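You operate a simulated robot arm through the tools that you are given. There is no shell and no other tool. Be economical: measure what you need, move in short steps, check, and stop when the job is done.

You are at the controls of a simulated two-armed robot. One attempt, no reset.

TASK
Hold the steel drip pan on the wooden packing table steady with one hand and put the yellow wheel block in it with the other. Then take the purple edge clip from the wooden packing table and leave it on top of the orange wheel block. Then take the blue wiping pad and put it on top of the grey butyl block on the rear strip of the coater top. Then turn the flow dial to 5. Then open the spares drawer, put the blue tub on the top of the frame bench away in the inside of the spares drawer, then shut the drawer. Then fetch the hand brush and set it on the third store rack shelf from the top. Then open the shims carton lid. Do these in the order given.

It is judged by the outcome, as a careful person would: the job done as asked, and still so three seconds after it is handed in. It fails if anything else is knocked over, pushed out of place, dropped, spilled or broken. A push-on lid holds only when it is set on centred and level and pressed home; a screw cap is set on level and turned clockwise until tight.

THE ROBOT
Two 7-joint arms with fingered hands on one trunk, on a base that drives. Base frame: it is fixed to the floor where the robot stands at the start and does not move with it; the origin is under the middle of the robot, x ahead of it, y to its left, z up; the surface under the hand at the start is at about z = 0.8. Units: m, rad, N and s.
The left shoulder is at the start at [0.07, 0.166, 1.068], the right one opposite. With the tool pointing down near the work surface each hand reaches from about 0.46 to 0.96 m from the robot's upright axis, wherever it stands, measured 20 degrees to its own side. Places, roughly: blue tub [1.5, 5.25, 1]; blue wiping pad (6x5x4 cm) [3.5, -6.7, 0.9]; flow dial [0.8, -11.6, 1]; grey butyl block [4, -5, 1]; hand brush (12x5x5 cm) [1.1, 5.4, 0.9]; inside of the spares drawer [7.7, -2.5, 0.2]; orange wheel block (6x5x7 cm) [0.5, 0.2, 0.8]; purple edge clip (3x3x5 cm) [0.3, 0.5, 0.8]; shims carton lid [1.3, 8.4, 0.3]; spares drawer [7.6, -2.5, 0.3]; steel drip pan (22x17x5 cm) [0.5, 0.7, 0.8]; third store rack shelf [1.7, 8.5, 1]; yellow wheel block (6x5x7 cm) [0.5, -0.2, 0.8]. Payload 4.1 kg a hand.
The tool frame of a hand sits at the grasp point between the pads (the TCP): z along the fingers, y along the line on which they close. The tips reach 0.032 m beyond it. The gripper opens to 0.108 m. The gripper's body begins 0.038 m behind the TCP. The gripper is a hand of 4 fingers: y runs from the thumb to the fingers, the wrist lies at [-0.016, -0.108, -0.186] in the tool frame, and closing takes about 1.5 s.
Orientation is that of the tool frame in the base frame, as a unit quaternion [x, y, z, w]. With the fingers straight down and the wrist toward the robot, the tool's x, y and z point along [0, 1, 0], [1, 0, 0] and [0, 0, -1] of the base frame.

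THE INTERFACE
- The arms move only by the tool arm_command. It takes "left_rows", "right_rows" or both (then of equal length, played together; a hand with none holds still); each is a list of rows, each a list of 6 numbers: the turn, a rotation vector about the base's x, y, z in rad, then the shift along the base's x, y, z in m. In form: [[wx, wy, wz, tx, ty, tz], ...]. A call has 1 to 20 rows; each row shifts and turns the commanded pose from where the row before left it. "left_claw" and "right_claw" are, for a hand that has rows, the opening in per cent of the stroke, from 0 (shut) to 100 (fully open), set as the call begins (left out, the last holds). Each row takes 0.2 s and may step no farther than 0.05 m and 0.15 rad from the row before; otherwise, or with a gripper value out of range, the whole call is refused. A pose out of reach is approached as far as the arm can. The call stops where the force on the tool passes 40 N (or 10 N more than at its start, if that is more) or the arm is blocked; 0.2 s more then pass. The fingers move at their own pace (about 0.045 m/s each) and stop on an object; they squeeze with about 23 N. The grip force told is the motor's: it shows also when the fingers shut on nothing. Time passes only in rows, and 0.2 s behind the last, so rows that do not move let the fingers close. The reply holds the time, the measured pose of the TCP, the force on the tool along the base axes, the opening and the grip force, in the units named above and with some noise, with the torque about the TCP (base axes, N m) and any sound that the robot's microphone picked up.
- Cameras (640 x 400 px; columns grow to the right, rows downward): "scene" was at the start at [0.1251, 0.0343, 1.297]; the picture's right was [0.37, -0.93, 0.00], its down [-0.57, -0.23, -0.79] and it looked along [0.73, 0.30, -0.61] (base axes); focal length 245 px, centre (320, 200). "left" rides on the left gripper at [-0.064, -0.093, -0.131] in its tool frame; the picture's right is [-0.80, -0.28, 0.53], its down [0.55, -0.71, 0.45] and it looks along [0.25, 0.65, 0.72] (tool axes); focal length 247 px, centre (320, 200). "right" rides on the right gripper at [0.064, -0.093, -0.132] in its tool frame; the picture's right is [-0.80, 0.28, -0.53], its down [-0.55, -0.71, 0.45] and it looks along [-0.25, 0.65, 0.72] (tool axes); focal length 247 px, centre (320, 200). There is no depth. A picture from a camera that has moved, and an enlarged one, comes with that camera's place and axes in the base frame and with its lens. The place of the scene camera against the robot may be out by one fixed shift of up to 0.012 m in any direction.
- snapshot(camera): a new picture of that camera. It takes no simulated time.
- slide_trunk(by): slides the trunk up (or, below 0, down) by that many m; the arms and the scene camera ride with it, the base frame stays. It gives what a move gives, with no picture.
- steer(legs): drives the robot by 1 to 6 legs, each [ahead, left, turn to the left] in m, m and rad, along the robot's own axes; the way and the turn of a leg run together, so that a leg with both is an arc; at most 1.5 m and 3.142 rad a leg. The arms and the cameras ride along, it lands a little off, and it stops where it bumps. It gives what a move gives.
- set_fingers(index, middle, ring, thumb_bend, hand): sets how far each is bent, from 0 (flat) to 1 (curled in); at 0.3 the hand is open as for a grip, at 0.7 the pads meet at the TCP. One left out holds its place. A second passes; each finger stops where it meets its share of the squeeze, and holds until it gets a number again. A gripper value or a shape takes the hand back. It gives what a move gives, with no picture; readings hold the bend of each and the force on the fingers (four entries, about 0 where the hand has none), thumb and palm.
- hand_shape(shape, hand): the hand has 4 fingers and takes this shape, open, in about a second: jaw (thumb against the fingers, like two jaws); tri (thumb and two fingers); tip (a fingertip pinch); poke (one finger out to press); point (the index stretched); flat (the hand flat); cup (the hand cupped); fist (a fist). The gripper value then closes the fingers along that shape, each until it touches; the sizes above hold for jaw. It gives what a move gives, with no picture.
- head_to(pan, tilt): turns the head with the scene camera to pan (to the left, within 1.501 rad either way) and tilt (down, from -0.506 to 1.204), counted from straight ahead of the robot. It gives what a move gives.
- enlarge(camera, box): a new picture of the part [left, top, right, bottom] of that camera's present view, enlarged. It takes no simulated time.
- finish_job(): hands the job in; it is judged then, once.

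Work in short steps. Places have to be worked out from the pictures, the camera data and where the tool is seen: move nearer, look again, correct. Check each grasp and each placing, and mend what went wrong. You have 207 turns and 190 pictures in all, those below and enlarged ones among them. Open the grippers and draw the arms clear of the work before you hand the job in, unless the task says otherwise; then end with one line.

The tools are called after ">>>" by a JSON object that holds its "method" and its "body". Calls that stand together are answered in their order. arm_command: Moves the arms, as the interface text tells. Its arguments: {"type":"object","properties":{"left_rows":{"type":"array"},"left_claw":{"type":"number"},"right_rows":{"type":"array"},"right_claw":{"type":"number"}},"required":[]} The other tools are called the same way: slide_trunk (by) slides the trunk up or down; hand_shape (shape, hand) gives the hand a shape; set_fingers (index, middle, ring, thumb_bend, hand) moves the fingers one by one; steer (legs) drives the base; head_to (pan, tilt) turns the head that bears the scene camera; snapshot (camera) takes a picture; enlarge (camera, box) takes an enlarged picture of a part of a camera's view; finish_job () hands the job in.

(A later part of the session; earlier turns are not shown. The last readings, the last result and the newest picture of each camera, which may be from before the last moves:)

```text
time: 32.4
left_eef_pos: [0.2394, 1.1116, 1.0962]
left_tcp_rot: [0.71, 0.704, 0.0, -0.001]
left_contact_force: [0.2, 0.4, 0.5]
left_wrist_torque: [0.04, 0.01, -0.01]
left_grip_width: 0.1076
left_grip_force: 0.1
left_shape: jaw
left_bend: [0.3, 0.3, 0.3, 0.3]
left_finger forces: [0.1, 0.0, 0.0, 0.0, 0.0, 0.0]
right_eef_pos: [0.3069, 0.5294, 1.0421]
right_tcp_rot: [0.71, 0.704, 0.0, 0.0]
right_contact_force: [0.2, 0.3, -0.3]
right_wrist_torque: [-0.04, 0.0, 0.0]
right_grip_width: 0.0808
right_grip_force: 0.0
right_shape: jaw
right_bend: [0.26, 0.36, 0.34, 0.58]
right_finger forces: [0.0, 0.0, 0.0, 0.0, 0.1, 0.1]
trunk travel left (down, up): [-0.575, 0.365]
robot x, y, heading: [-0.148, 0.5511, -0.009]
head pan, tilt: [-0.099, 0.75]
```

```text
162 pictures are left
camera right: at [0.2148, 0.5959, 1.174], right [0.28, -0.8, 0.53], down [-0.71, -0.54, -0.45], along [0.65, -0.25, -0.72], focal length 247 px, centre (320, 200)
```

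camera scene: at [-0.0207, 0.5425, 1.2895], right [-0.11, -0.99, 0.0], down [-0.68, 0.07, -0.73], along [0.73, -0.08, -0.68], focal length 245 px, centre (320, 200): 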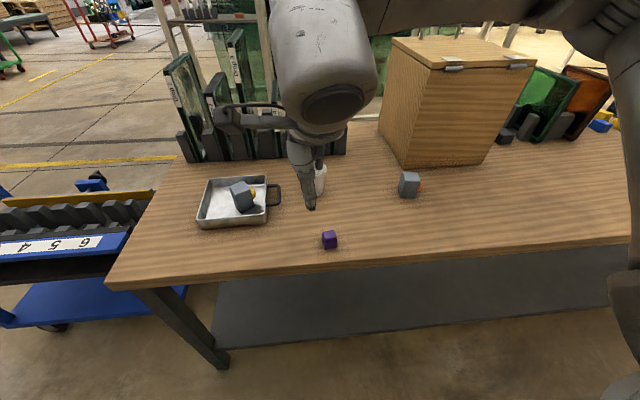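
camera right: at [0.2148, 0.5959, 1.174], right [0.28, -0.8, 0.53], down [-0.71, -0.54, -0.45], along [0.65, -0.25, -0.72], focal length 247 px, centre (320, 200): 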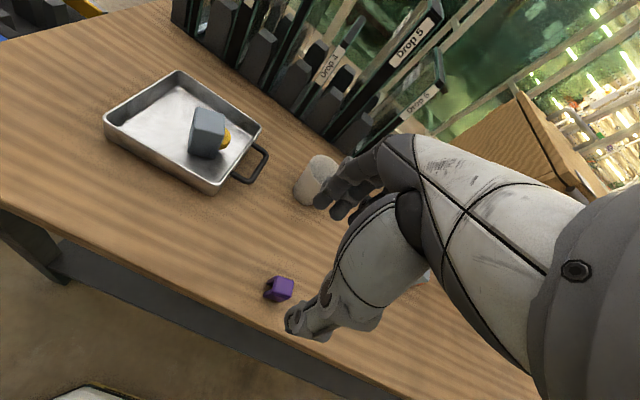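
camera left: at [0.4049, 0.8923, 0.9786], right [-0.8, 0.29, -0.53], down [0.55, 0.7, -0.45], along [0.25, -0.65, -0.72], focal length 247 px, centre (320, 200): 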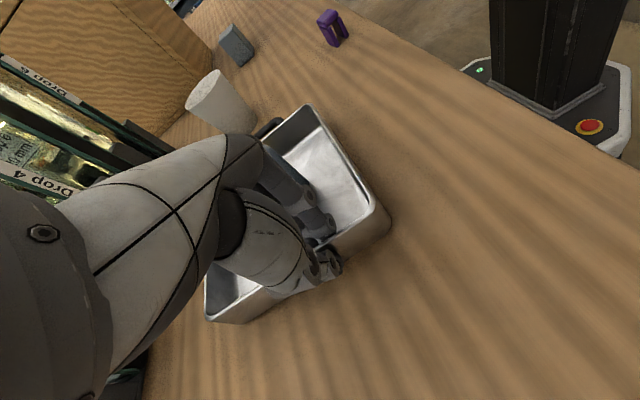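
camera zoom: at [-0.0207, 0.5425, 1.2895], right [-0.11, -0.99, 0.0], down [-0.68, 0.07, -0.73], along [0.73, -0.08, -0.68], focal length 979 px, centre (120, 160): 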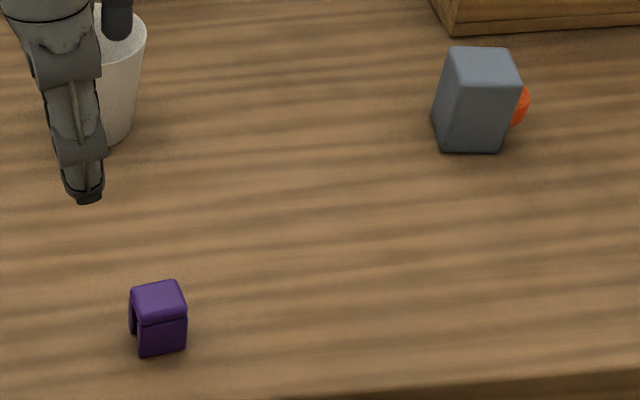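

The clip is an inverted U near [0.34, 0.487]. I move the right hand above it and check.

>>> {"method": "arm_command", "body": {"right_rows": [[0, 0, 0, 0.01, -0.014, -0.03], [0, 0, 0, 0.01, -0.014, -0.03], [0, 0, 0, 0.012, -0.014, -0.03], [0, 0, 0, 0, 0, 0]]}}

>>> {"method": "enlarge", "body": {"camera": "right", "box": [200, 200, 360, 360]}}

>>> {"method": "enlarge", "body": {"camera": "scene", "box": [270, 180, 430, 280]}}

```text
time: 33.4
left_eef_pos: [0.2394, 1.1122, 1.0956]
left_tcp_rot: [0.709, 0.705, 0.0, 0.001]
left_contact_force: [-0.2, 0.3, 0.4]
left_wrist_torque: [-0.01, -0.03, 0.0]
left_grip_width: 0.1076
left_grip_force: 0.0
left_shape: jaw
left_bend: [0.3, 0.3, 0.3, 0.3]
left_finger forces: [0.0, 0.1, 0.0, 0.0, 0.0, 0.0]
right_eef_pos: [0.3381, 0.4876, 0.9495]
right_tcp_rot: [0.71, 0.704, 0.0, 0.0]
right_contact_force: [-0.1, 0.6, 0.3]
right_wrist_torque: [-0.06, -0.01, -0.01]
right_grip_width: 0.0807
right_grip_force: 0.1
right_shape: jaw
right_bend: [0.26, 0.36, 0.34, 0.58]
right_finger forces: [0.0, 0.0, 0.0, 0.1, 0.0, 0.1]
trunk travel left (down, up): [-0.575, 0.365]
robot x, y, heading: [-0.1468, 0.5495, -0.007]
head pan, tilt: [-0.099, 0.75]
```

```text
2.50 times, centred on (280, 280) of right
camera zoom: at [0.2455, 0.554, 1.0815], right [0.28, -0.8, 0.53], down [-0.71, -0.54, -0.45], along [0.65, -0.25, -0.72], focal length 617 px, centre (420, 0)
```

zoom: 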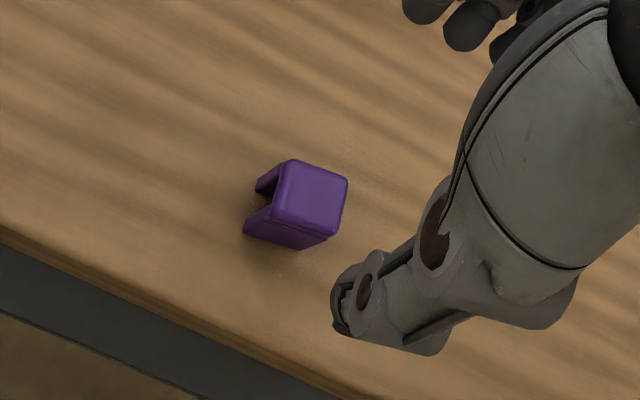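

```text
4.00 times, centred on (350, 230) of scene
camera zoom: at [-0.0212, 0.5432, 1.2896], right [-0.11, -0.99, 0.0], down [-0.68, 0.07, -0.73], along [0.73, -0.08, -0.68], focal length 979 px, centre (200, 80)
```

zoom: 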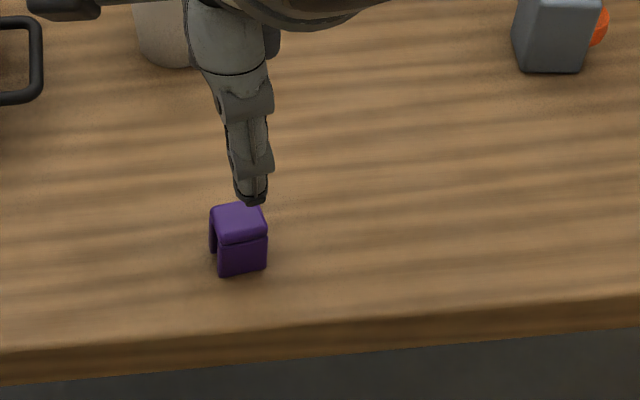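

The clip is axis-aligned at [0.341, 0.484], with its top near z 0.835. I descend and grip it.

>>> {"method": "arm_command", "body": {"right_rows": [[0, 0, 0, 0.003, -0.003, -0.035], [0, 0, 0, 0, 0, -0.035], [0, 0, 0, 0, 0, -0.03], [0, 0, 0, 0, 0, -0.011], [0, 0, 0, 0, 0, 0]]}}

>>> {"method": "enlarge", "body": {"camera": "right", "box": [200, 150, 440, 350]}}

```text
time: 34.6
left_eef_pos: [0.2402, 1.1124, 1.0958]
left_tcp_rot: [0.71, 0.704, 0.0, 0.0]
left_contact_force: [1.0, 0.5, -0.6]
left_wrist_torque: [0.01, 0.0, 0.0]
left_grip_width: 0.1076
left_grip_force: 0.0
left_shape: jaw
left_bend: [0.3, 0.3, 0.3, 0.3]
left_finger forces: [0.0, 0.0, 0.0, 0.0, 0.1, 0.0]
right_eef_pos: [0.3428, 0.4847, 0.8386]
right_tcp_rot: [0.71, 0.704, 0.0, 0.0]
right_contact_force: [-0.6, -1.3, 0.5]
right_wrist_torque: [0.0, 0.0, -0.04]
right_grip_width: 0.0809
right_grip_force: 0.0
right_shape: jaw
right_bend: [0.26, 0.36, 0.34, 0.58]
right_finger forces: [0.0, 0.0, 0.0, 0.0, 0.0, 0.0]
trunk travel left (down, up): [-0.575, 0.365]
robot x, y, heading: [-0.1496, 0.553, -0.005]
head pan, tilt: [-0.099, 0.75]
```

```text
2.00 times, centred on (320, 250) of right
camera zoom: at [0.2508, 0.5497, 0.9706], right [0.28, -0.8, 0.53], down [-0.71, -0.54, -0.45], along [0.65, -0.25, -0.72], focal length 494 px, centre (320, 100)
```

zoom: 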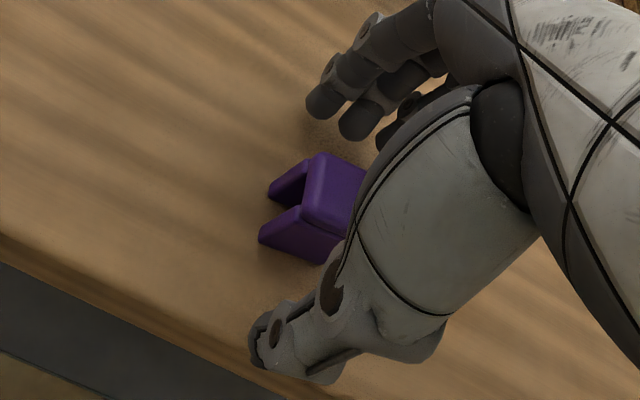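

The clip sits between the thumb and fingers, so I close and then lift.

>>> {"method": "arm_command", "body": {"right_rows": [[0, 0, 0, 0, 0, 0], [0, 0, 0, 0, 0, 0], [0, 0, 0, 0, 0, 0], [0, 0, 0, 0, 0, 0], [0, 0, 0, 0, 0, 0], [0, 0, 0, 0, 0, 0], [0, 0, 0, 0, 0, 0]], "right_claw": 0}}

>>> {"method": "arm_command", "body": {"right_rows": [[0, 0, 0, 0, 0, 0.03], [0, 0, 0, 0, 0, 0.04], [0, 0, 0, 0, 0, 0.04], [0, 0, 0, 0, 0, 0.04]]}}

>>> {"method": "enlarge", "body": {"camera": "right", "box": [200, 150, 440, 350]}}

>>> {"method": "enlarge", "body": {"camera": "scene", "box": [260, 130, 460, 255]}}

```text
time: 36.2
left_eef_pos: [0.2416, 1.1105, 1.0973]
left_tcp_rot: [0.71, 0.704, 0.0, 0.0]
left_contact_force: [0.2, -0.7, -0.5]
left_wrist_torque: [-0.02, 0.0, -0.01]
left_grip_width: 0.1077
left_grip_force: 0.1
left_shape: jaw
left_bend: [0.3, 0.3, 0.3, 0.3]
left_finger forces: [0.0, 0.0, 0.1, 0.1, 0.0, 0.1]
right_eef_pos: [0.3429, 0.4846, 0.8403]
right_tcp_rot: [0.71, 0.705, 0.0, 0.0]
right_contact_force: [-0.2, 0.4, -0.8]
right_wrist_torque: [0.0, 0.0, -0.03]
right_grip_width: 0.0215
right_grip_force: 22.3
right_shape: jaw
right_bend: [0.73, 0.58, 0.65, 0.75]
right_finger forces: [12.9, 6.7, 0.0, 0.0, 19.5, 0.1]
trunk travel left (down, up): [-0.575, 0.365]
robot x, y, heading: [-0.147, 0.5493, -0.006]
head pan, tilt: [-0.099, 0.75]
```

```text
time: 37.2
left_eef_pos: [0.2392, 1.1107, 1.0966]
left_tcp_rot: [0.709, 0.705, 0.0, 0.001]
left_contact_force: [0.8, -0.6, 0.4]
left_wrist_torque: [-0.01, 0.0, 0.03]
left_grip_width: 0.1076
left_grip_force: 0.0
left_shape: jaw
left_bend: [0.3, 0.3, 0.3, 0.3]
left_finger forces: [0.0, 0.0, 0.0, 0.0, 0.0, 0.0]
right_eef_pos: [0.3415, 0.485, 0.9907]
right_tcp_rot: [0.71, 0.705, 0.0, 0.001]
right_contact_force: [-0.2, -0.4, 0.5]
right_wrist_torque: [0.01, 0.03, 0.02]
right_grip_width: 0.0216
right_grip_force: 22.4
right_shape: jaw
right_bend: [0.73, 0.58, 0.65, 0.75]
right_finger forces: [13.0, 6.7, 0.0, 0.0, 19.7, 0.0]
trunk travel left (down, up): [-0.575, 0.365]
robot x, y, heading: [-0.1484, 0.552, -0.003]
head pan, tilt: [-0.099, 0.75]
```

```text
2.00 times, centred on (320, 250) of right
camera zoom: at [0.2492, 0.5512, 1.1218], right [0.28, -0.8, 0.53], down [-0.71, -0.54, -0.45], along [0.65, -0.25, -0.72], focal length 494 px, centre (320, 100)
```

zoom: 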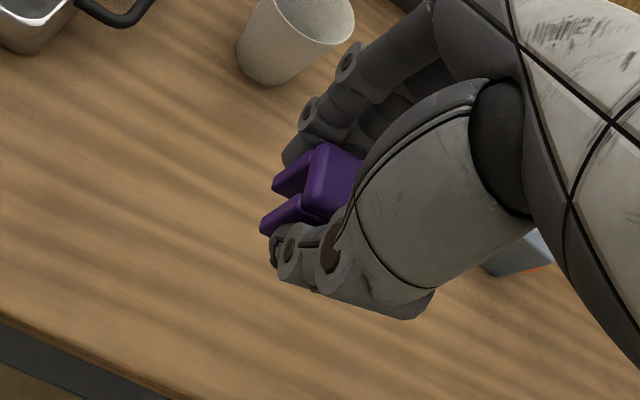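

```text
3.20 times, centred on (360, 192) of scene
camera zoom: at [-0.0215, 0.5427, 1.2895], right [-0.11, -0.99, 0.0], down [-0.68, 0.07, -0.73], along [0.73, -0.08, -0.68], focal length 783 px, centre (192, 224)
```

zoom: 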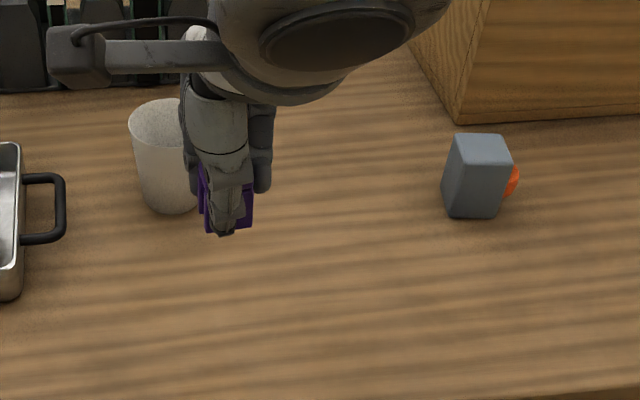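

The clip is held. I move above the orange block and check its position with the wrist camera.

>>> {"method": "arm_command", "body": {"right_rows": [[0, 0, 0, 0.0198, -0.0309, 0.002], [0, 0, 0, 0.0198, -0.0309, 0.002], [0, 0, 0, 0.0198, -0.0309, 0.002], [0, 0, 0, 0.0198, -0.0309, 0.002], [0, 0, 0, 0.0198, -0.0309, 0.002], [0, 0, 0, 0.0198, -0.0309, 0], [0, 0, 0, 0.0198, -0.0309, 0], [0, 0, 0, 0.0198, -0.0309, 0], [0, 0, 0, 0, 0, 0]]}}

>>> {"method": "enlarge", "body": {"camera": "right", "box": [180, 180, 380, 380]}}

>>> {"method": "enlarge", "body": {"camera": "scene", "box": [340, 100, 500, 240]}}

```text
time: 39.2
left_eef_pos: [0.24, 1.1125, 1.0958]
left_tcp_rot: [0.71, 0.704, 0.001, 0.0]
left_contact_force: [0.8, -0.1, -0.1]
left_wrist_torque: [-0.02, -0.02, -0.02]
left_grip_width: 0.1078
left_grip_force: 0.1
left_shape: jaw
left_bend: [0.3, 0.3, 0.3, 0.3]
left_finger forces: [0.0, 0.0, 0.0, 0.0, 0.0, 0.1]
right_eef_pos: [0.5012, 0.2357, 1.0017]
right_tcp_rot: [0.709, 0.705, 0.0, 0.001]
right_contact_force: [0.1, -0.1, -0.4]
right_wrist_torque: [-0.03, -0.02, -0.01]
right_grip_width: 0.0216
right_grip_force: 22.9
right_shape: jaw
right_bend: [0.73, 0.58, 0.65, 0.75]
right_finger forces: [12.8, 6.6, 0.0, 0.0, 19.6, 0.0]
trunk travel left (down, up): [-0.575, 0.365]
robot x, y, heading: [-0.1465, 0.55, -0.009]
head pan, tilt: [-0.099, 0.75]
```

```text
2.00 times, centred on (280, 280) of right
camera zoom: at [0.4096, 0.3016, 1.1331], right [0.28, -0.8, 0.53], down [-0.71, -0.54, -0.45], along [0.65, -0.25, -0.72], focal length 494 px, centre (400, 40)
```

zoom: 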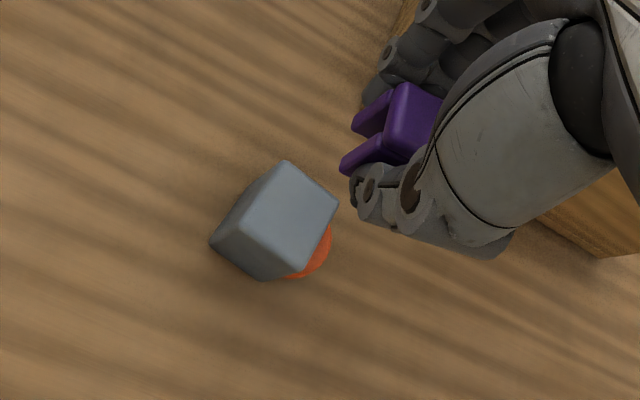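

```text
2.86 times, centred on (420, 170) of scene
camera zoom: at [-0.0211, 0.543, 1.2895], right [-0.11, -0.99, 0.0], down [-0.68, 0.07, -0.73], along [0.73, -0.08, -0.68], focal length 699 px, centre (34, 286)
```

zoom: 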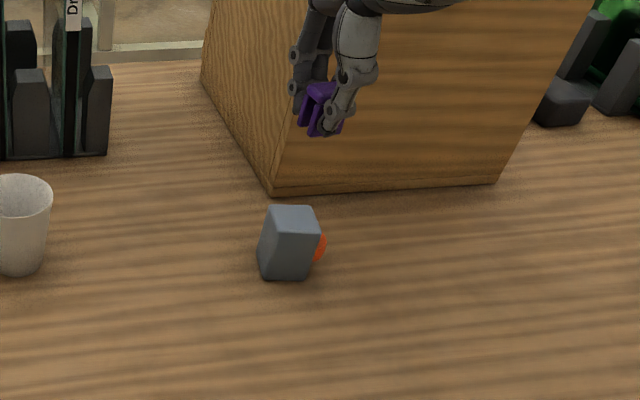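

The block top's centre is at [0.498, 0.231]. I correct the position and lower the clip to just above it.

>>> {"method": "arm_command", "body": {"right_rows": [[0, 0, 0, -0.004, -0.0045, -0.03], [0, 0, 0, 0, 0, -0.03], [0, 0, 0, 0, 0, -0.022], [0, 0, 0, 0, 0, 0]]}}

>>> {"method": "enlarge", "body": {"camera": "right", "box": [200, 150, 400, 350]}}

>>> {"method": "enlarge", "body": {"camera": "scene", "box": [360, 130, 460, 210]}}

```text
time: 40.2
left_eef_pos: [0.2414, 1.1119, 1.095]
left_tcp_rot: [0.71, 0.704, 0.0, 0.0]
left_contact_force: [0.2, 0.2, -0.6]
left_wrist_torque: [-0.05, -0.02, -0.02]
left_grip_width: 0.1077
left_grip_force: 0.1
left_shape: jaw
left_bend: [0.3, 0.3, 0.3, 0.3]
left_finger forces: [0.1, 0.0, 0.1, 0.0, 0.1, 0.0]
right_eef_pos: [0.4976, 0.2332, 0.9175]
right_tcp_rot: [0.709, 0.705, 0.0, 0.001]
right_contact_force: [-0.1, -0.4, 0.5]
right_wrist_torque: [0.01, 0.0, -0.03]
right_grip_width: 0.0217
right_grip_force: 22.7
right_shape: jaw
right_bend: [0.73, 0.58, 0.65, 0.75]
right_finger forces: [12.8, 6.6, 0.1, 0.1, 19.4, 0.1]
trunk travel left (down, up): [-0.575, 0.365]
robot x, y, heading: [-0.1478, 0.5478, -0.0]
head pan, tilt: [-0.099, 0.75]
```

```text
2.00 times, centred on (300, 250) of right
camera zoom: at [0.4046, 0.2983, 1.0495], right [0.28, -0.8, 0.53], down [-0.71, -0.54, -0.45], along [0.65, -0.25, -0.72], focal length 494 px, centre (360, 100)
```

zoom: 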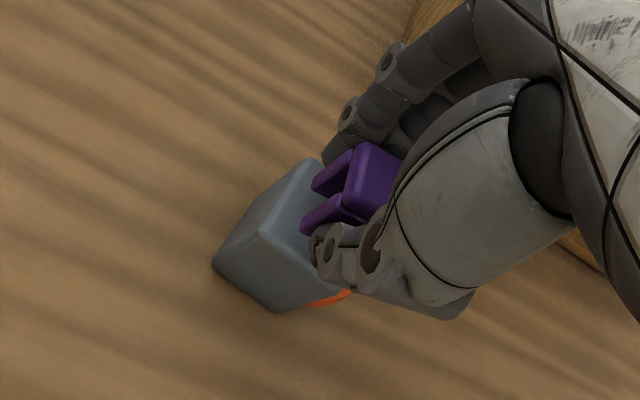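

```text
5.00 times, centred on (410, 170) of scene
camera zoom: at [-0.0209, 0.5427, 1.2895], right [-0.11, -0.99, 0.0], down [-0.68, 0.07, -0.73], along [0.73, -0.08, -0.68], focal length 1224 px, centre (-130, 350)
```

zoom: 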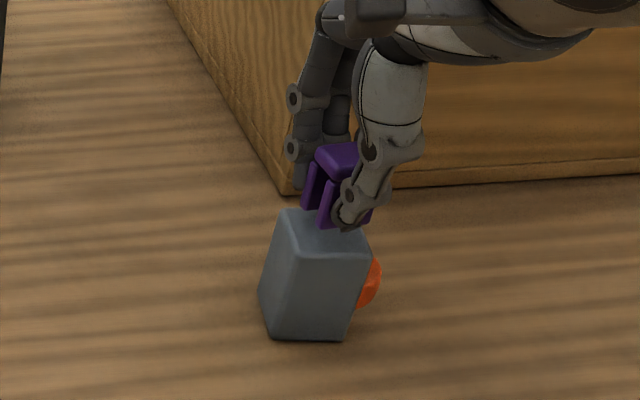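

The clip is centred over the block within a few millimetres. I lower it to contact in small steps.

>>> {"method": "arm_command", "body": {"right_rows": [[0, 0, 0, 0, 0.001, -0.003], [0, 0, 0, 0, 0, -0.002], [0, 0, 0, 0, 0, -0.002], [0, 0, 0, 0, 0, 0]]}}

```text
time: 41.2
left_eef_pos: [0.2405, 1.1116, 1.0959]
left_tcp_rot: [0.71, 0.704, 0.0, 0.0]
left_contact_force: [-0.9, 0.7, 0.3]
left_wrist_torque: [-0.01, 0.0, -0.03]
left_grip_width: 0.1078
left_grip_force: 0.0
left_shape: jaw
left_bend: [0.3, 0.3, 0.3, 0.3]
left_finger forces: [0.0, 0.0, 0.0, 0.0, 0.0, 0.1]
right_eef_pos: [0.4959, 0.2353, 0.9109]
right_tcp_rot: [0.71, 0.704, 0.001, 0.0]
right_contact_force: [1.0, 0.8, 0.3]
right_wrist_torque: [-0.02, 0.0, 0.05]
right_grip_width: 0.0218
right_grip_force: 23.4
right_shape: jaw
right_bend: [0.73, 0.58, 0.65, 0.75]
right_finger forces: [12.9, 6.7, 0.0, 0.0, 19.5, 0.0]
trunk travel left (down, up): [-0.575, 0.365]
robot x, y, heading: [-0.1511, 0.552, -0.008]
head pan, tilt: [-0.099, 0.75]
```

>>> {"method": "arm_command", "body": {"right_rows": [[0, 0, 0, 0, 0, -0.0015], [0, 0, 0, 0, 0, -0.0015], [0, 0, 0, 0, 0, 0]]}}

>>> {"method": "enlarge", "body": {"camera": "scene", "box": [360, 130, 460, 210]}}

```text
time: 42.0
left_eef_pos: [0.2399, 1.1116, 1.0961]
left_tcp_rot: [0.71, 0.704, 0.001, 0.001]
left_contact_force: [-0.1, -0.4, -0.3]
left_wrist_torque: [0.01, -0.02, -0.01]
left_grip_width: 0.1077
left_grip_force: 0.1
left_shape: jaw
left_bend: [0.3, 0.3, 0.3, 0.3]
left_finger forces: [0.0, 0.0, 0.1, 0.1, 0.0, 0.0]
right_eef_pos: [0.4967, 0.2348, 0.9079]
right_tcp_rot: [0.71, 0.705, -0.001, 0.0]
right_contact_force: [0.0, 0.4, 0.4]
right_wrist_torque: [0.01, 0.01, -0.02]
right_grip_width: 0.0213
right_grip_force: 23.3
right_shape: jaw
right_bend: [0.73, 0.58, 0.65, 0.75]
right_finger forces: [12.9, 6.6, 0.0, 0.1, 19.5, 0.0]
trunk travel left (down, up): [-0.575, 0.365]
robot x, y, heading: [-0.1465, 0.5452, -0.007]
head pan, tilt: [-0.099, 0.75]
```

```text
5.00 times, centred on (410, 170) of scene
camera zoom: at [-0.0207, 0.5424, 1.2895], right [-0.11, -0.99, 0.0], down [-0.68, 0.07, -0.73], along [0.73, -0.08, -0.68], focal length 1224 px, centre (-130, 350)
```

zoom: 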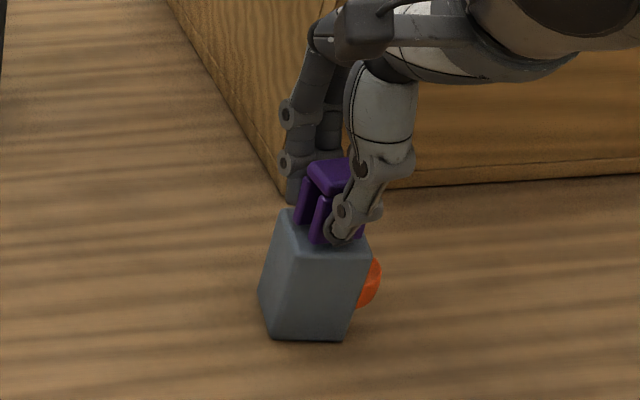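

Centred, but not touching yet. I continue in 1.5 mm steps.

>>> {"method": "arm_command", "body": {"right_rows": [[0, 0, 0, 0, -0.001, -0.0015], [0, 0, 0, 0, 0, -0.0015], [0, 0, 0, 0, 0, 0]]}}

```text
time: 42.8
left_eef_pos: [0.2398, 1.1105, 1.0955]
left_tcp_rot: [0.71, 0.704, 0.0, 0.0]
left_contact_force: [0.7, 0.4, 0.0]
left_wrist_torque: [0.01, -0.01, 0.01]
left_grip_width: 0.1077
left_grip_force: 0.1
left_shape: jaw
left_bend: [0.3, 0.3, 0.3, 0.3]
left_finger forces: [0.0, 0.1, 0.0, 0.0, 0.0, 0.1]
right_eef_pos: [0.4962, 0.2345, 0.9061]
right_tcp_rot: [0.71, 0.705, 0.0, 0.0]
right_contact_force: [0.4, -0.2, -0.6]
right_wrist_torque: [0.04, 0.0, -0.01]
right_grip_width: 0.0216
right_grip_force: 22.5
right_shape: jaw
right_bend: [0.73, 0.58, 0.65, 0.75]
right_finger forces: [12.9, 6.6, 0.0, 0.0, 19.6, 0.0]
trunk travel left (down, up): [-0.575, 0.365]
robot x, y, heading: [-0.1465, 0.5491, -0.011]
head pan, tilt: [-0.099, 0.75]
```

>>> {"method": "arm_command", "body": {"right_rows": [[0, 0, 0, 0, 0, -0.0015], [0, 0, 0, 0, 0, -0.0015], [0, 0, 0, 0, 0, -0.0015], [0, 0, 0, 0, 0, 0]]}}

>>> {"method": "enlarge", "body": {"camera": "scene", "box": [360, 130, 460, 210]}}

```text
time: 43.8
left_eef_pos: [0.2398, 1.1109, 1.0961]
left_tcp_rot: [0.71, 0.704, 0.0, 0.001]
left_contact_force: [0.5, 0.5, -0.3]
left_wrist_torque: [-0.01, -0.02, -0.01]
left_grip_width: 0.1076
left_grip_force: 0.2
left_shape: jaw
left_bend: [0.3, 0.3, 0.3, 0.3]
left_finger forces: [0.1, 0.1, 0.0, 0.1, 0.1, 0.0]
right_eef_pos: [0.4947, 0.2344, 0.903]
right_tcp_rot: [0.709, 0.705, 0.001, 0.001]
right_contact_force: [0.4, -0.1, 9.3]
right_wrist_torque: [0.04, -0.15, -0.02]
right_grip_width: 0.022
right_grip_force: 23.0
right_shape: jaw
right_bend: [0.73, 0.58, 0.65, 0.75]
right_finger forces: [13.7, 7.6, 0.0, 0.0, 21.1, 0.1]
trunk travel left (down, up): [-0.575, 0.365]
robot x, y, heading: [-0.1464, 0.5496, -0.005]
head pan, tilt: [-0.099, 0.75]
```

```text
5.00 times, centred on (410, 170) of scene
camera zoom: at [-0.0218, 0.543, 1.2897], right [-0.11, -0.99, 0.0], down [-0.68, 0.07, -0.73], along [0.73, -0.08, -0.68], focal length 1224 px, centre (-130, 350)
```

zoom: 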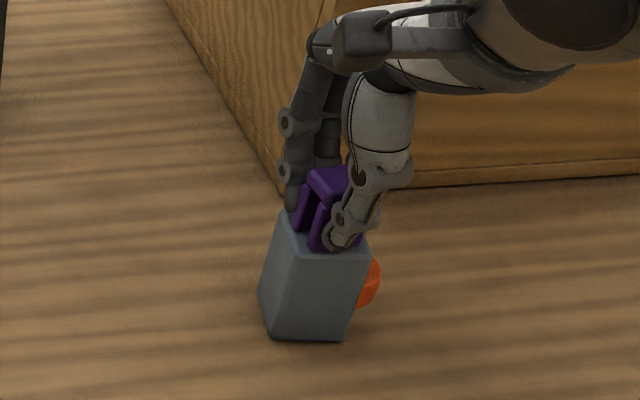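

Contact at 9 N. I open the hand and lift off.

>>> {"method": "arm_command", "body": {"right_rows": [[0, 0, 0, 0, 0, 0], [0, 0, 0, 0, 0, 0], [0, 0, 0, 0, 0, 0], [0, 0, 0, 0, 0, 0], [0, 0, 0, 0, 0, 0], [0, 0, 0, 0, 0, 0], [0, 0, 0, 0, 0, 0.02], [0, 0, 0, 0, 0, 0.03], [0, 0, 0, 0, 0, 0.04], [0, 0, 0, 0, 0, 0.04], [0, 0, 0, 0, 0, 0.04]], "right_claw": 80}}

>>> {"method": "enlarge", "body": {"camera": "scene", "box": [360, 130, 460, 210]}}

```text
time: 46.2
left_eef_pos: [0.2404, 1.1107, 1.0959]
left_tcp_rot: [0.71, 0.704, 0.0, 0.0]
left_contact_force: [-0.1, -0.2, 0.3]
left_wrist_torque: [-0.01, -0.03, -0.02]
left_grip_width: 0.1076
left_grip_force: 0.0
left_shape: jaw
left_bend: [0.3, 0.3, 0.3, 0.3]
left_finger forces: [0.0, 0.1, 0.0, 0.1, 0.0, 0.0]
right_eef_pos: [0.4953, 0.2351, 1.0738]
right_tcp_rot: [0.71, 0.704, -0.001, 0.0]
right_contact_force: [0.4, 0.5, 0.2]
right_wrist_torque: [-0.02, 0.01, 0.01]
right_grip_width: 0.0862
right_grip_force: 0.1
right_shape: jaw
right_bend: [0.26, 0.34, 0.32, 0.54]
right_finger forces: [0.0, 0.1, 0.0, 0.0, 0.0, 0.0]
trunk travel left (down, up): [-0.575, 0.365]
robot x, y, heading: [-0.15, 0.5488, -0.011]
head pan, tilt: [-0.099, 0.75]
```

```text
5.00 times, centred on (410, 170) of scene
camera zoom: at [-0.0212, 0.5432, 1.2895], right [-0.11, -0.99, 0.0], down [-0.68, 0.07, -0.73], along [0.73, -0.08, -0.68], focal length 1224 px, centre (-130, 350)
```

zoom: 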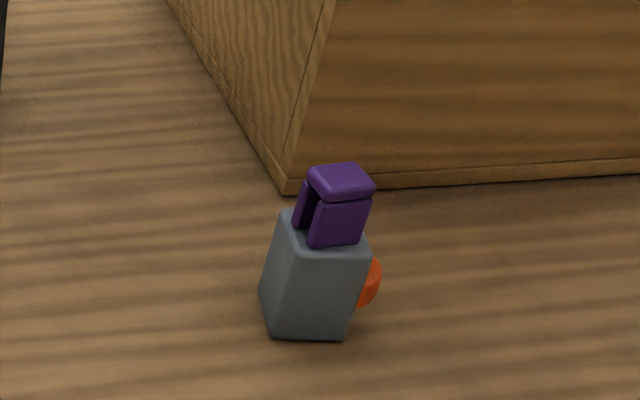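

The clip stands on the block. I tuck both arms in high for driving and look to the right, since the pad is far away at [3.5, -6.7].

>>> {"method": "arm_command", "body": {"left_rows": [[0, 0, 0, 0.003, -0.04, 0.015], [0, 0, 0, 0.003, -0.04, 0.015], [0, 0, 0, 0.003, -0.04, 0.015], [0, 0, 0, 0.003, -0.04, 0.015], [0, 0, 0, 0.003, -0.04, 0.015], [0, 0, 0, 0.003, -0.04, 0.015], [0, 0, 0, 0.003, -0.04, 0.015], [0, 0, 0, 0.003, -0.04, 0.015], [0, 0, 0, 0.003, -0.04, 0.015]], "right_rows": [[0, 0, 0, -0.025, 0.012, 0.015], [0, 0, 0, -0.025, 0.012, 0.015], [0, 0, 0, -0.025, 0.012, 0.015], [0, 0, 0, -0.025, 0.012, 0.015], [0, 0, 0, -0.025, 0.012, 0.015], [0, 0, 0, -0.025, 0.012, 0.015], [0, 0, 0, -0.025, 0.012, 0.015], [0, 0, 0, -0.025, 0.012, 0.015], [0, 0, 0, -0.025, 0.012, 0.015]]}}

>>> {"method": "head_to", "body": {"pan": -1.2, "tilt": 0.3}}

>>> {"method": "snapshot", "body": {"camera": "scene"}}

```text
time: 48.2
left_eef_pos: [0.2729, 0.7489, 1.2335]
left_tcp_rot: [0.71, 0.705, 0.001, -0.001]
left_contact_force: [0.1, -0.7, 0.3]
left_wrist_torque: [0.03, 0.0, -0.01]
left_grip_width: 0.1078
left_grip_force: 0.0
left_shape: jaw
left_bend: [0.3, 0.3, 0.3, 0.3]
left_finger forces: [0.0, 0.1, 0.1, 0.0, 0.1, 0.1]
right_eef_pos: [0.269, 0.3419, 1.2061]
right_tcp_rot: [0.71, 0.704, 0.0, 0.0]
right_contact_force: [0.2, 0.0, 0.6]
right_wrist_torque: [-0.01, -0.03, 0.01]
right_grip_width: 0.0863
right_grip_force: 0.0
right_shape: jaw
right_bend: [0.26, 0.34, 0.32, 0.54]
right_finger forces: [0.0, 0.0, 0.0, 0.0, 0.0, 0.1]
trunk travel left (down, up): [-0.575, 0.365]
robot x, y, heading: [-0.1465, 0.5488, -0.001]
head pan, tilt: [-0.099, 0.75]
```

```text
time: 49.5
left_eef_pos: [0.272, 0.7506, 1.2328]
left_tcp_rot: [0.71, 0.704, 0.0, -0.001]
left_contact_force: [0.1, 0.7, 0.9]
left_wrist_torque: [0.01, 0.02, 0.05]
left_grip_width: 0.1076
left_grip_force: 0.1
left_shape: jaw
left_bend: [0.3, 0.3, 0.3, 0.3]
left_finger forces: [0.0, 0.0, 0.0, 0.0, 0.0, 0.0]
right_eef_pos: [0.2695, 0.3419, 1.2051]
right_tcp_rot: [0.71, 0.704, 0.001, 0.0]
right_contact_force: [-0.2, -0.4, 0.1]
right_wrist_torque: [0.02, 0.0, 0.0]
right_grip_width: 0.0863
right_grip_force: 0.1
right_shape: jaw
right_bend: [0.26, 0.34, 0.32, 0.54]
right_finger forces: [0.0, 0.0, 0.0, 0.0, 0.1, 0.0]
trunk travel left (down, up): [-0.575, 0.365]
robot x, y, heading: [-0.1486, 0.5541, -0.006]
head pan, tilt: [-1.201, 0.3]
```

```text
149 pictures are left
camera scene: at [-0.07, 0.464, 1.3298], right [-0.93, -0.36, 0.0], down [-0.11, 0.28, -0.96], along [0.34, -0.89, -0.3], focal length 245 px, centre (320, 200)
```

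scene: 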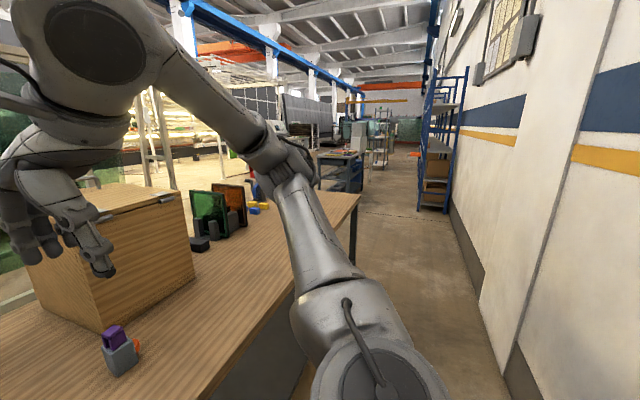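

The aisle runs along -y between the table and a wall at x≈-0.75. The table ends near y≈-1.35, so I strafe right past it and then look around.

>>> {"method": "steer", "body": {"legs": [[0, -1.3, 0], [0, -1.3, 0]]}}

>>> {"method": "head_to", "body": {"pan": -0.8, "tilt": 0.25}}

>>> {"method": "snapshot", "body": {"camera": "scene"}}

```text
time: 62.1
left_eef_pos: [0.1769, -1.8376, 1.2334]
left_tcp_rot: [0.728, 0.686, 0.0, -0.001]
left_contact_force: [-0.3, 0.2, -0.7]
left_wrist_torque: [-0.01, 0.0, 0.01]
left_grip_width: 0.1077
left_grip_force: 0.1
left_shape: jaw
left_bend: [0.3, 0.3, 0.3, 0.3]
left_finger forces: [0.0, 0.0, 0.0, 0.0, 0.0, 0.0]
right_eef_pos: [0.1528, -2.2449, 1.2053]
right_tcp_rot: [0.728, 0.686, 0.001, 0.001]
right_contact_force: [-0.3, 0.1, -0.5]
right_wrist_torque: [0.03, -0.01, -0.01]
right_grip_width: 0.0864
right_grip_force: 0.0
right_shape: jaw
right_bend: [0.26, 0.34, 0.32, 0.54]
right_finger forces: [0.0, 0.1, 0.1, 0.0, 0.0, 0.0]
trunk travel left (down, up): [-0.575, 0.365]
robot x, y, heading: [-0.2558, -2.0165, -0.062]
head pan, tilt: [-1.201, 0.3]
```

```text
time: 62.9
left_eef_pos: [0.1779, -1.8353, 1.2331]
left_tcp_rot: [0.728, 0.686, 0.001, 0.0]
left_contact_force: [0.2, -0.8, 0.0]
left_wrist_torque: [0.02, 0.0, -0.04]
left_grip_width: 0.1078
left_grip_force: 0.1
left_shape: jaw
left_bend: [0.3, 0.3, 0.3, 0.3]
left_finger forces: [0.0, 0.0, 0.0, 0.0, 0.1, 0.0]
right_eef_pos: [0.1533, -2.2441, 1.2059]
right_tcp_rot: [0.728, 0.685, 0.0, 0.0]
right_contact_force: [0.3, 0.7, -0.4]
right_wrist_torque: [0.0, -0.04, 0.0]
right_grip_width: 0.086
right_grip_force: 0.0
right_shape: jaw
right_bend: [0.26, 0.34, 0.32, 0.54]
right_finger forces: [0.1, 0.1, 0.0, 0.0, 0.1, 0.0]
trunk travel left (down, up): [-0.575, 0.365]
robot x, y, heading: [-0.2508, -2.0179, -0.058]
head pan, tilt: [-0.799, 0.25]
```

```text
148 pictures are left
camera scene: at [-0.1476, -2.0875, 1.3346], right [-0.76, -0.65, 0.0], down [-0.16, 0.19, -0.97], along [0.63, -0.73, -0.25], focal length 245 px, centre (320, 200)
```

scene: 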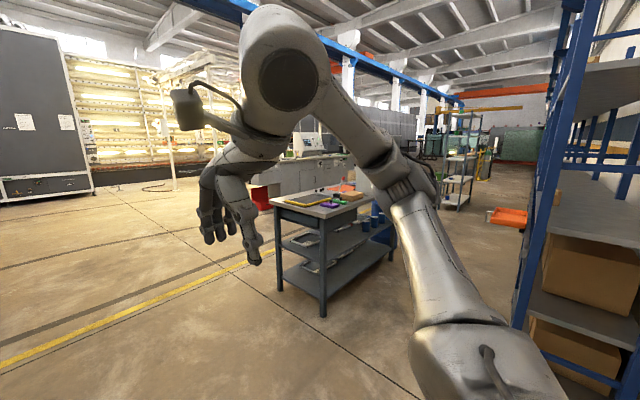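

Open floor lies ahead. I drive forward 2.2 m, then turn right to view the coater area.

>>> {"method": "steer", "body": {"legs": [[1.4, 0, 0], [0.9, 0, 0], [0, 0, -1.2]]}}

>>> {"method": "head_to", "body": {"pan": 0, "tilt": 0.2}}

>>> {"method": "snapshot", "body": {"camera": "scene"}}

```text
time: 77.3
left_eef_pos: [2.3608, -2.5303, 1.2331]
left_tcp_rot: [0.99, 0.138, 0.0, 0.0]
left_contact_force: [0.1, -0.5, 0.1]
left_wrist_torque: [-0.01, -0.02, -0.01]
left_grip_width: 0.1073
left_grip_force: 0.1
left_shape: jaw
left_bend: [0.3, 0.3, 0.3, 0.3]
left_finger forces: [0.0, 0.0, 0.1, 0.1, 0.1, 0.0]
right_eef_pos: [1.9672, -2.6427, 1.2065]
right_tcp_rot: [0.99, 0.138, 0.001, 0.0]
right_contact_force: [-0.7, -0.1, -0.1]
right_wrist_torque: [0.02, 0.01, -0.02]
right_grip_width: 0.0863
right_grip_force: 0.1
right_shape: jaw
right_bend: [0.26, 0.34, 0.32, 0.54]
right_finger forces: [0.1, 0.0, 0.0, 0.0, 0.0, 0.0]
trunk travel left (down, up): [-0.575, 0.365]
robot x, y, heading: [2.0512, -2.1814, -1.295]
head pan, tilt: [-0.799, 0.25]
```

```text
time: 78.5
left_eef_pos: [2.361, -2.5295, 1.2317]
left_tcp_rot: [0.99, 0.138, 0.0, 0.0]
left_contact_force: [0.0, -0.2, 0.2]
left_wrist_torque: [0.01, 0.02, 0.0]
left_grip_width: 0.1077
left_grip_force: 0.0
left_shape: jaw
left_bend: [0.3, 0.3, 0.3, 0.3]
left_finger forces: [0.1, 0.1, 0.0, 0.0, 0.1, 0.0]
right_eef_pos: [1.9668, -2.642, 1.2053]
right_tcp_rot: [0.991, 0.137, 0.0, 0.0]
right_contact_force: [-0.9, 0.6, -0.3]
right_wrist_torque: [0.01, -0.02, 0.01]
right_grip_width: 0.0865
right_grip_force: 0.1
right_shape: jaw
right_bend: [0.26, 0.34, 0.32, 0.54]
right_finger forces: [0.0, 0.0, 0.0, 0.0, 0.0, 0.0]
trunk travel left (down, up): [-0.575, 0.365]
robot x, y, heading: [2.0538, -2.1845, -1.297]
head pan, tilt: [0.0, 0.201]
```

```text
147 pictures are left
camera scene: at [2.0836, -2.319, 1.3391], right [-0.96, -0.27, 0.0], down [-0.05, 0.19, -0.98], along [0.27, -0.94, -0.2], focal length 245 px, centre (320, 200)
```

scene: 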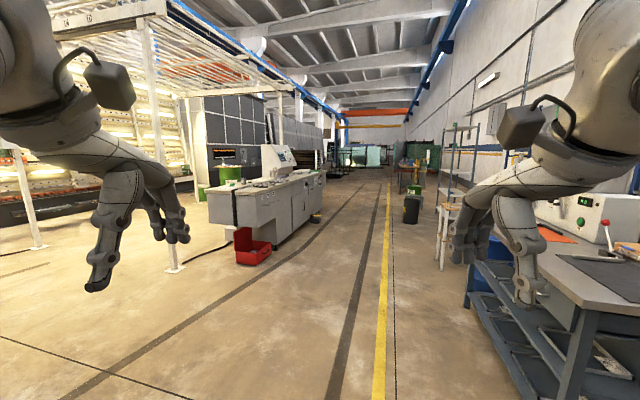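

The coater is the grey machine with its near side at x≈3.45, running from y≈-5 to -8. I drive down alongside it and turn to face it.

>>> {"method": "steer", "body": {"legs": [[1.3, -0.12, 0], [1.3, -0.12, 0], [1.2, -0.11, 0], [0, 0, 1.297]]}}

>>> {"method": "head_to", "body": {"pan": 0, "tilt": 0.5}}

>>> {"method": "snapshot", "body": {"camera": "scene"}}

```text
time: 100.1
left_eef_pos: [3.1888, -5.7166, 1.2327]
left_tcp_rot: [0.693, 0.721, 0.0, 0.0]
left_contact_force: [0.7, 0.9, 0.1]
left_wrist_torque: [0.03, -0.02, -0.04]
left_grip_width: 0.1079
left_grip_force: 0.1
left_shape: jaw
left_bend: [0.3, 0.3, 0.3, 0.3]
left_finger forces: [0.1, 0.0, 0.1, 0.1, 0.0, 0.1]
right_eef_pos: [3.2048, -6.1247, 1.2059]
right_tcp_rot: [0.693, 0.721, 0.0, -0.001]
right_contact_force: [-1.1, 0.9, 0.0]
right_wrist_torque: [0.03, 0.0, -0.01]
right_grip_width: 0.0863
right_grip_force: 0.1
right_shape: jaw
right_bend: [0.26, 0.34, 0.32, 0.54]
right_finger forces: [0.0, 0.0, 0.1, 0.0, 0.0, 0.1]
trunk travel left (down, up): [-0.575, 0.365]
robot x, y, heading: [2.7803, -5.9376, 0.039]
head pan, tilt: [0.0, 0.201]
```

```text
time: 100.9
left_eef_pos: [3.1879, -5.7183, 1.2324]
left_tcp_rot: [0.693, 0.721, 0.0, 0.0]
left_contact_force: [0.3, -0.3, -0.2]
left_wrist_torque: [-0.01, 0.01, 0.0]
left_grip_width: 0.1078
left_grip_force: 0.1
left_shape: jaw
left_bend: [0.3, 0.3, 0.3, 0.3]
left_finger forces: [0.0, 0.0, 0.0, 0.0, 0.0, 0.1]
right_eef_pos: [3.2042, -6.1262, 1.2059]
right_tcp_rot: [0.694, 0.72, 0.0, 0.0]
right_contact_force: [0.2, -1.1, 0.8]
right_wrist_torque: [-0.01, 0.0, -0.01]
right_grip_width: 0.0861
right_grip_force: 0.1
right_shape: jaw
right_bend: [0.26, 0.34, 0.32, 0.54]
right_finger forces: [0.0, 0.0, 0.0, 0.0, 0.0, 0.0]
trunk travel left (down, up): [-0.575, 0.365]
robot x, y, heading: [2.7747, -5.9415, 0.038]
head pan, tilt: [0.0, 0.499]
```

```text
146 pictures are left
camera scene: at [2.9135, -5.9302, 1.3115], right [0.04, -1.0, 0.0], down [-0.48, -0.02, -0.88], along [0.88, 0.03, -0.48], focal length 245 px, centre (320, 200)
```

scene: 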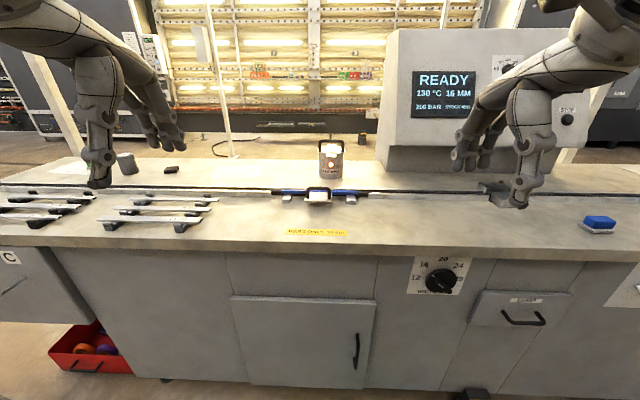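

The pad is at about [3.55, -6.74] and the butyl block (dark, rear strip) at about [3.93, -5.0]. I drive in front of the pad.

>>> {"method": "steer", "body": {"legs": [[0.19, -0.57, -0.038]]}}

>>> {"method": "head_to", "body": {"pan": -0.2, "tilt": 0.75}}

>>> {"method": "snapshot", "body": {"camera": "scene"}}

>>> {"method": "snapshot", "body": {"camera": "right"}}

```text
time: 104.4
left_eef_pos: [3.3931, -6.2896, 1.2323]
left_tcp_rot: [0.704, 0.711, 0.0, -0.001]
left_contact_force: [0.4, -0.4, -0.4]
left_wrist_torque: [-0.01, 0.01, -0.01]
left_grip_width: 0.1077
left_grip_force: 0.0
left_shape: jaw
left_bend: [0.3, 0.3, 0.3, 0.3]
left_finger forces: [0.0, 0.0, 0.1, 0.0, 0.1, 0.1]
right_eef_pos: [3.3968, -6.6988, 1.2063]
right_tcp_rot: [0.703, 0.711, 0.001, 0.0]
right_contact_force: [1.0, -0.5, -0.2]
right_wrist_torque: [0.01, -0.02, -0.01]
right_grip_width: 0.0863
right_grip_force: 0.2
right_shape: jaw
right_bend: [0.26, 0.34, 0.32, 0.54]
right_finger forces: [0.1, 0.0, 0.0, 0.1, 0.0, 0.1]
trunk travel left (down, up): [-0.575, 0.365]
robot x, y, heading: [2.9735, -6.4968, 0.012]
head pan, tilt: [0.0, 0.499]
stopped in leg 1: the robot was blocked; the commanded pose is now the measured one
```

```text
time: 105.2
left_eef_pos: [3.3931, -6.2901, 1.2327]
left_tcp_rot: [0.704, 0.71, 0.0, 0.0]
left_contact_force: [0.2, -0.2, -0.4]
left_wrist_torque: [0.01, 0.0, -0.04]
left_grip_width: 0.1078
left_grip_force: 0.0
left_shape: jaw
left_bend: [0.3, 0.3, 0.3, 0.3]
left_finger forces: [0.0, 0.1, 0.0, 0.1, 0.0, 0.0]
right_eef_pos: [3.3983, -6.6978, 1.2053]
right_tcp_rot: [0.703, 0.711, 0.0, 0.001]
right_contact_force: [-0.1, -0.4, -0.4]
right_wrist_torque: [0.01, 0.02, -0.01]
right_grip_width: 0.0863
right_grip_force: 0.1
right_shape: jaw
right_bend: [0.26, 0.34, 0.32, 0.54]
right_finger forces: [0.1, 0.1, 0.1, 0.0, 0.1, 0.1]
trunk travel left (down, up): [-0.575, 0.365]
robot x, y, heading: [2.9746, -6.498, 0.012]
head pan, tilt: [-0.201, 0.75]
```

```text
145 pictures are left
camera scene: at [3.1029, -6.5116, 1.2895], right [-0.19, -0.98, 0.0], down [-0.67, 0.13, -0.73], along [0.72, -0.14, -0.68], focal length 245 px, centre (320, 200)
```

scene: 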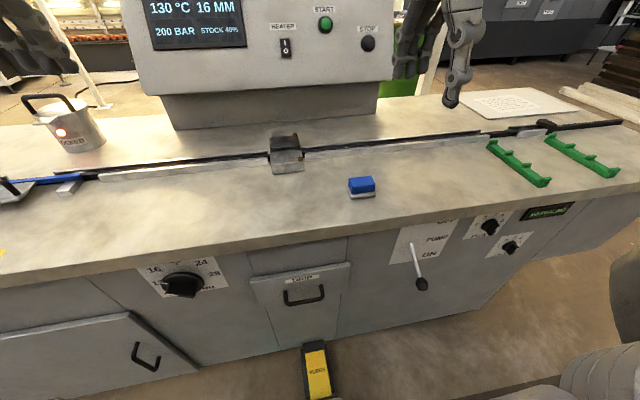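

```text
144 pictures are left
camera right: at [3.3051, -6.6347, 1.3377], right [0.29, -0.79, 0.53], down [-0.7, -0.56, -0.45], along [0.65, -0.24, -0.72], focal length 247 px, centre (320, 200)
```

right: 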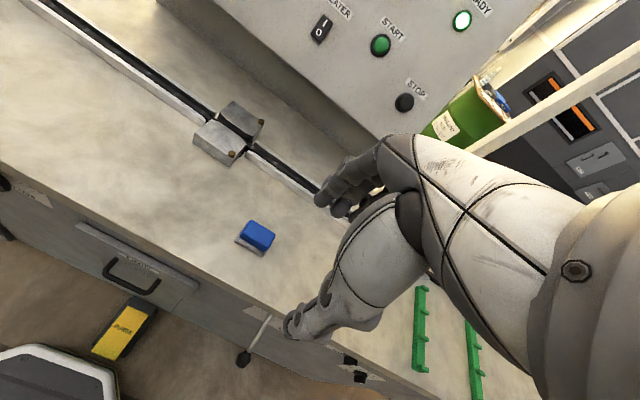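

The drive was blocked, probably by the base touching the floor pedal, so I back off slightly. Then I look closely at the pad.

>>> {"method": "steer", "body": {"legs": [[-0.05, 0, 0]]}}

>>> {"method": "enlarge", "body": {"camera": "right", "box": [180, 180, 340, 300]}}

>>> {"method": "enlarge", "body": {"camera": "scene", "box": [280, 120, 440, 220]}}

>>> {"method": "enlarge", "body": {"camera": "scene", "box": [240, 280, 440, 400]}}

```text
time: 106.1
left_eef_pos: [3.3445, -6.2895, 1.2329]
left_tcp_rot: [0.703, 0.711, 0.0, 0.0]
left_contact_force: [-0.6, -0.2, -0.3]
left_wrist_torque: [0.03, -0.02, -0.04]
left_grip_width: 0.108
left_grip_force: 0.1
left_shape: jaw
left_bend: [0.3, 0.3, 0.3, 0.3]
left_finger forces: [0.0, 0.1, 0.1, 0.0, 0.0, 0.0]
right_eef_pos: [3.3478, -6.6984, 1.2067]
right_tcp_rot: [0.702, 0.712, 0.0, 0.0]
right_contact_force: [-0.4, 0.3, -0.2]
right_wrist_torque: [-0.01, -0.04, -0.01]
right_grip_width: 0.0862
right_grip_force: 0.0
right_shape: jaw
right_bend: [0.26, 0.34, 0.32, 0.54]
right_finger forces: [0.0, 0.0, 0.0, 0.0, 0.0, 0.1]
trunk travel left (down, up): [-0.575, 0.365]
robot x, y, heading: [2.9296, -6.4995, 0.013]
head pan, tilt: [-0.201, 0.75]
```

```text
3.33 times, centred on (260, 240) of right
camera zoom: at [3.2555, -6.6353, 1.3376], right [0.29, -0.79, 0.53], down [-0.7, -0.56, -0.45], along [0.65, -0.24, -0.72], focal length 823 px, centre (520, 67)
```

zoom: 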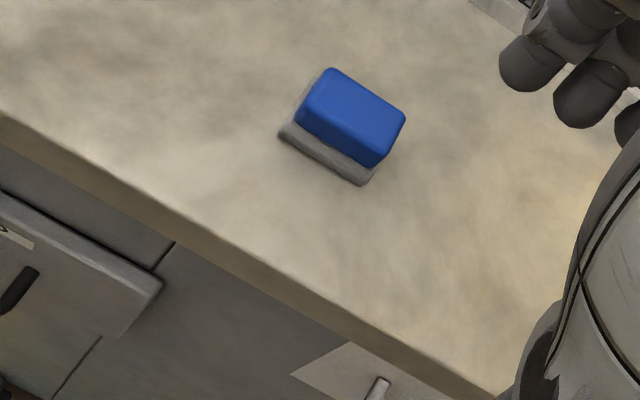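

```text
4.00 times, centred on (360, 170) of scene
camera zoom: at [3.0531, -6.5124, 1.2894], right [-0.19, -0.98, 0.0], down [-0.67, 0.13, -0.73], along [0.72, -0.14, -0.68], focal length 979 px, centre (160, 320)
```

zoom: 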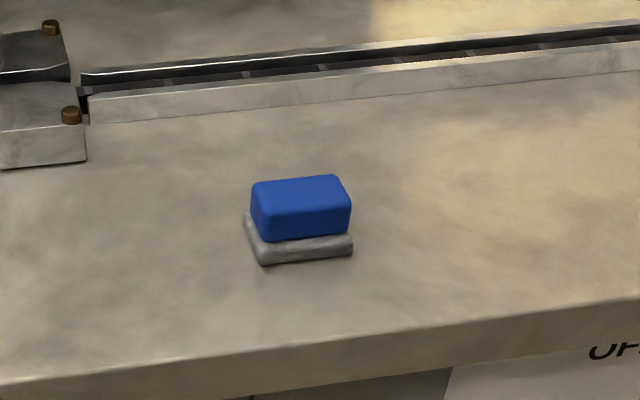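

```text
3.20 times, centred on (340, 340) of scene
camera zoom: at [3.0531, -6.5124, 1.2894], right [-0.19, -0.98, 0.0], down [-0.67, 0.13, -0.73], along [0.72, -0.14, -0.68], focal length 783 px, centre (256, -248)
```

zoom: 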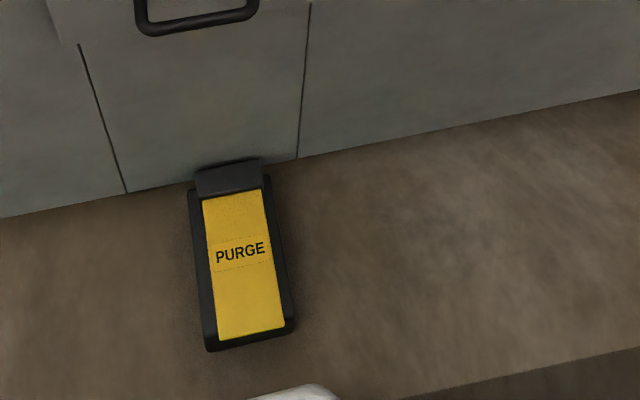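

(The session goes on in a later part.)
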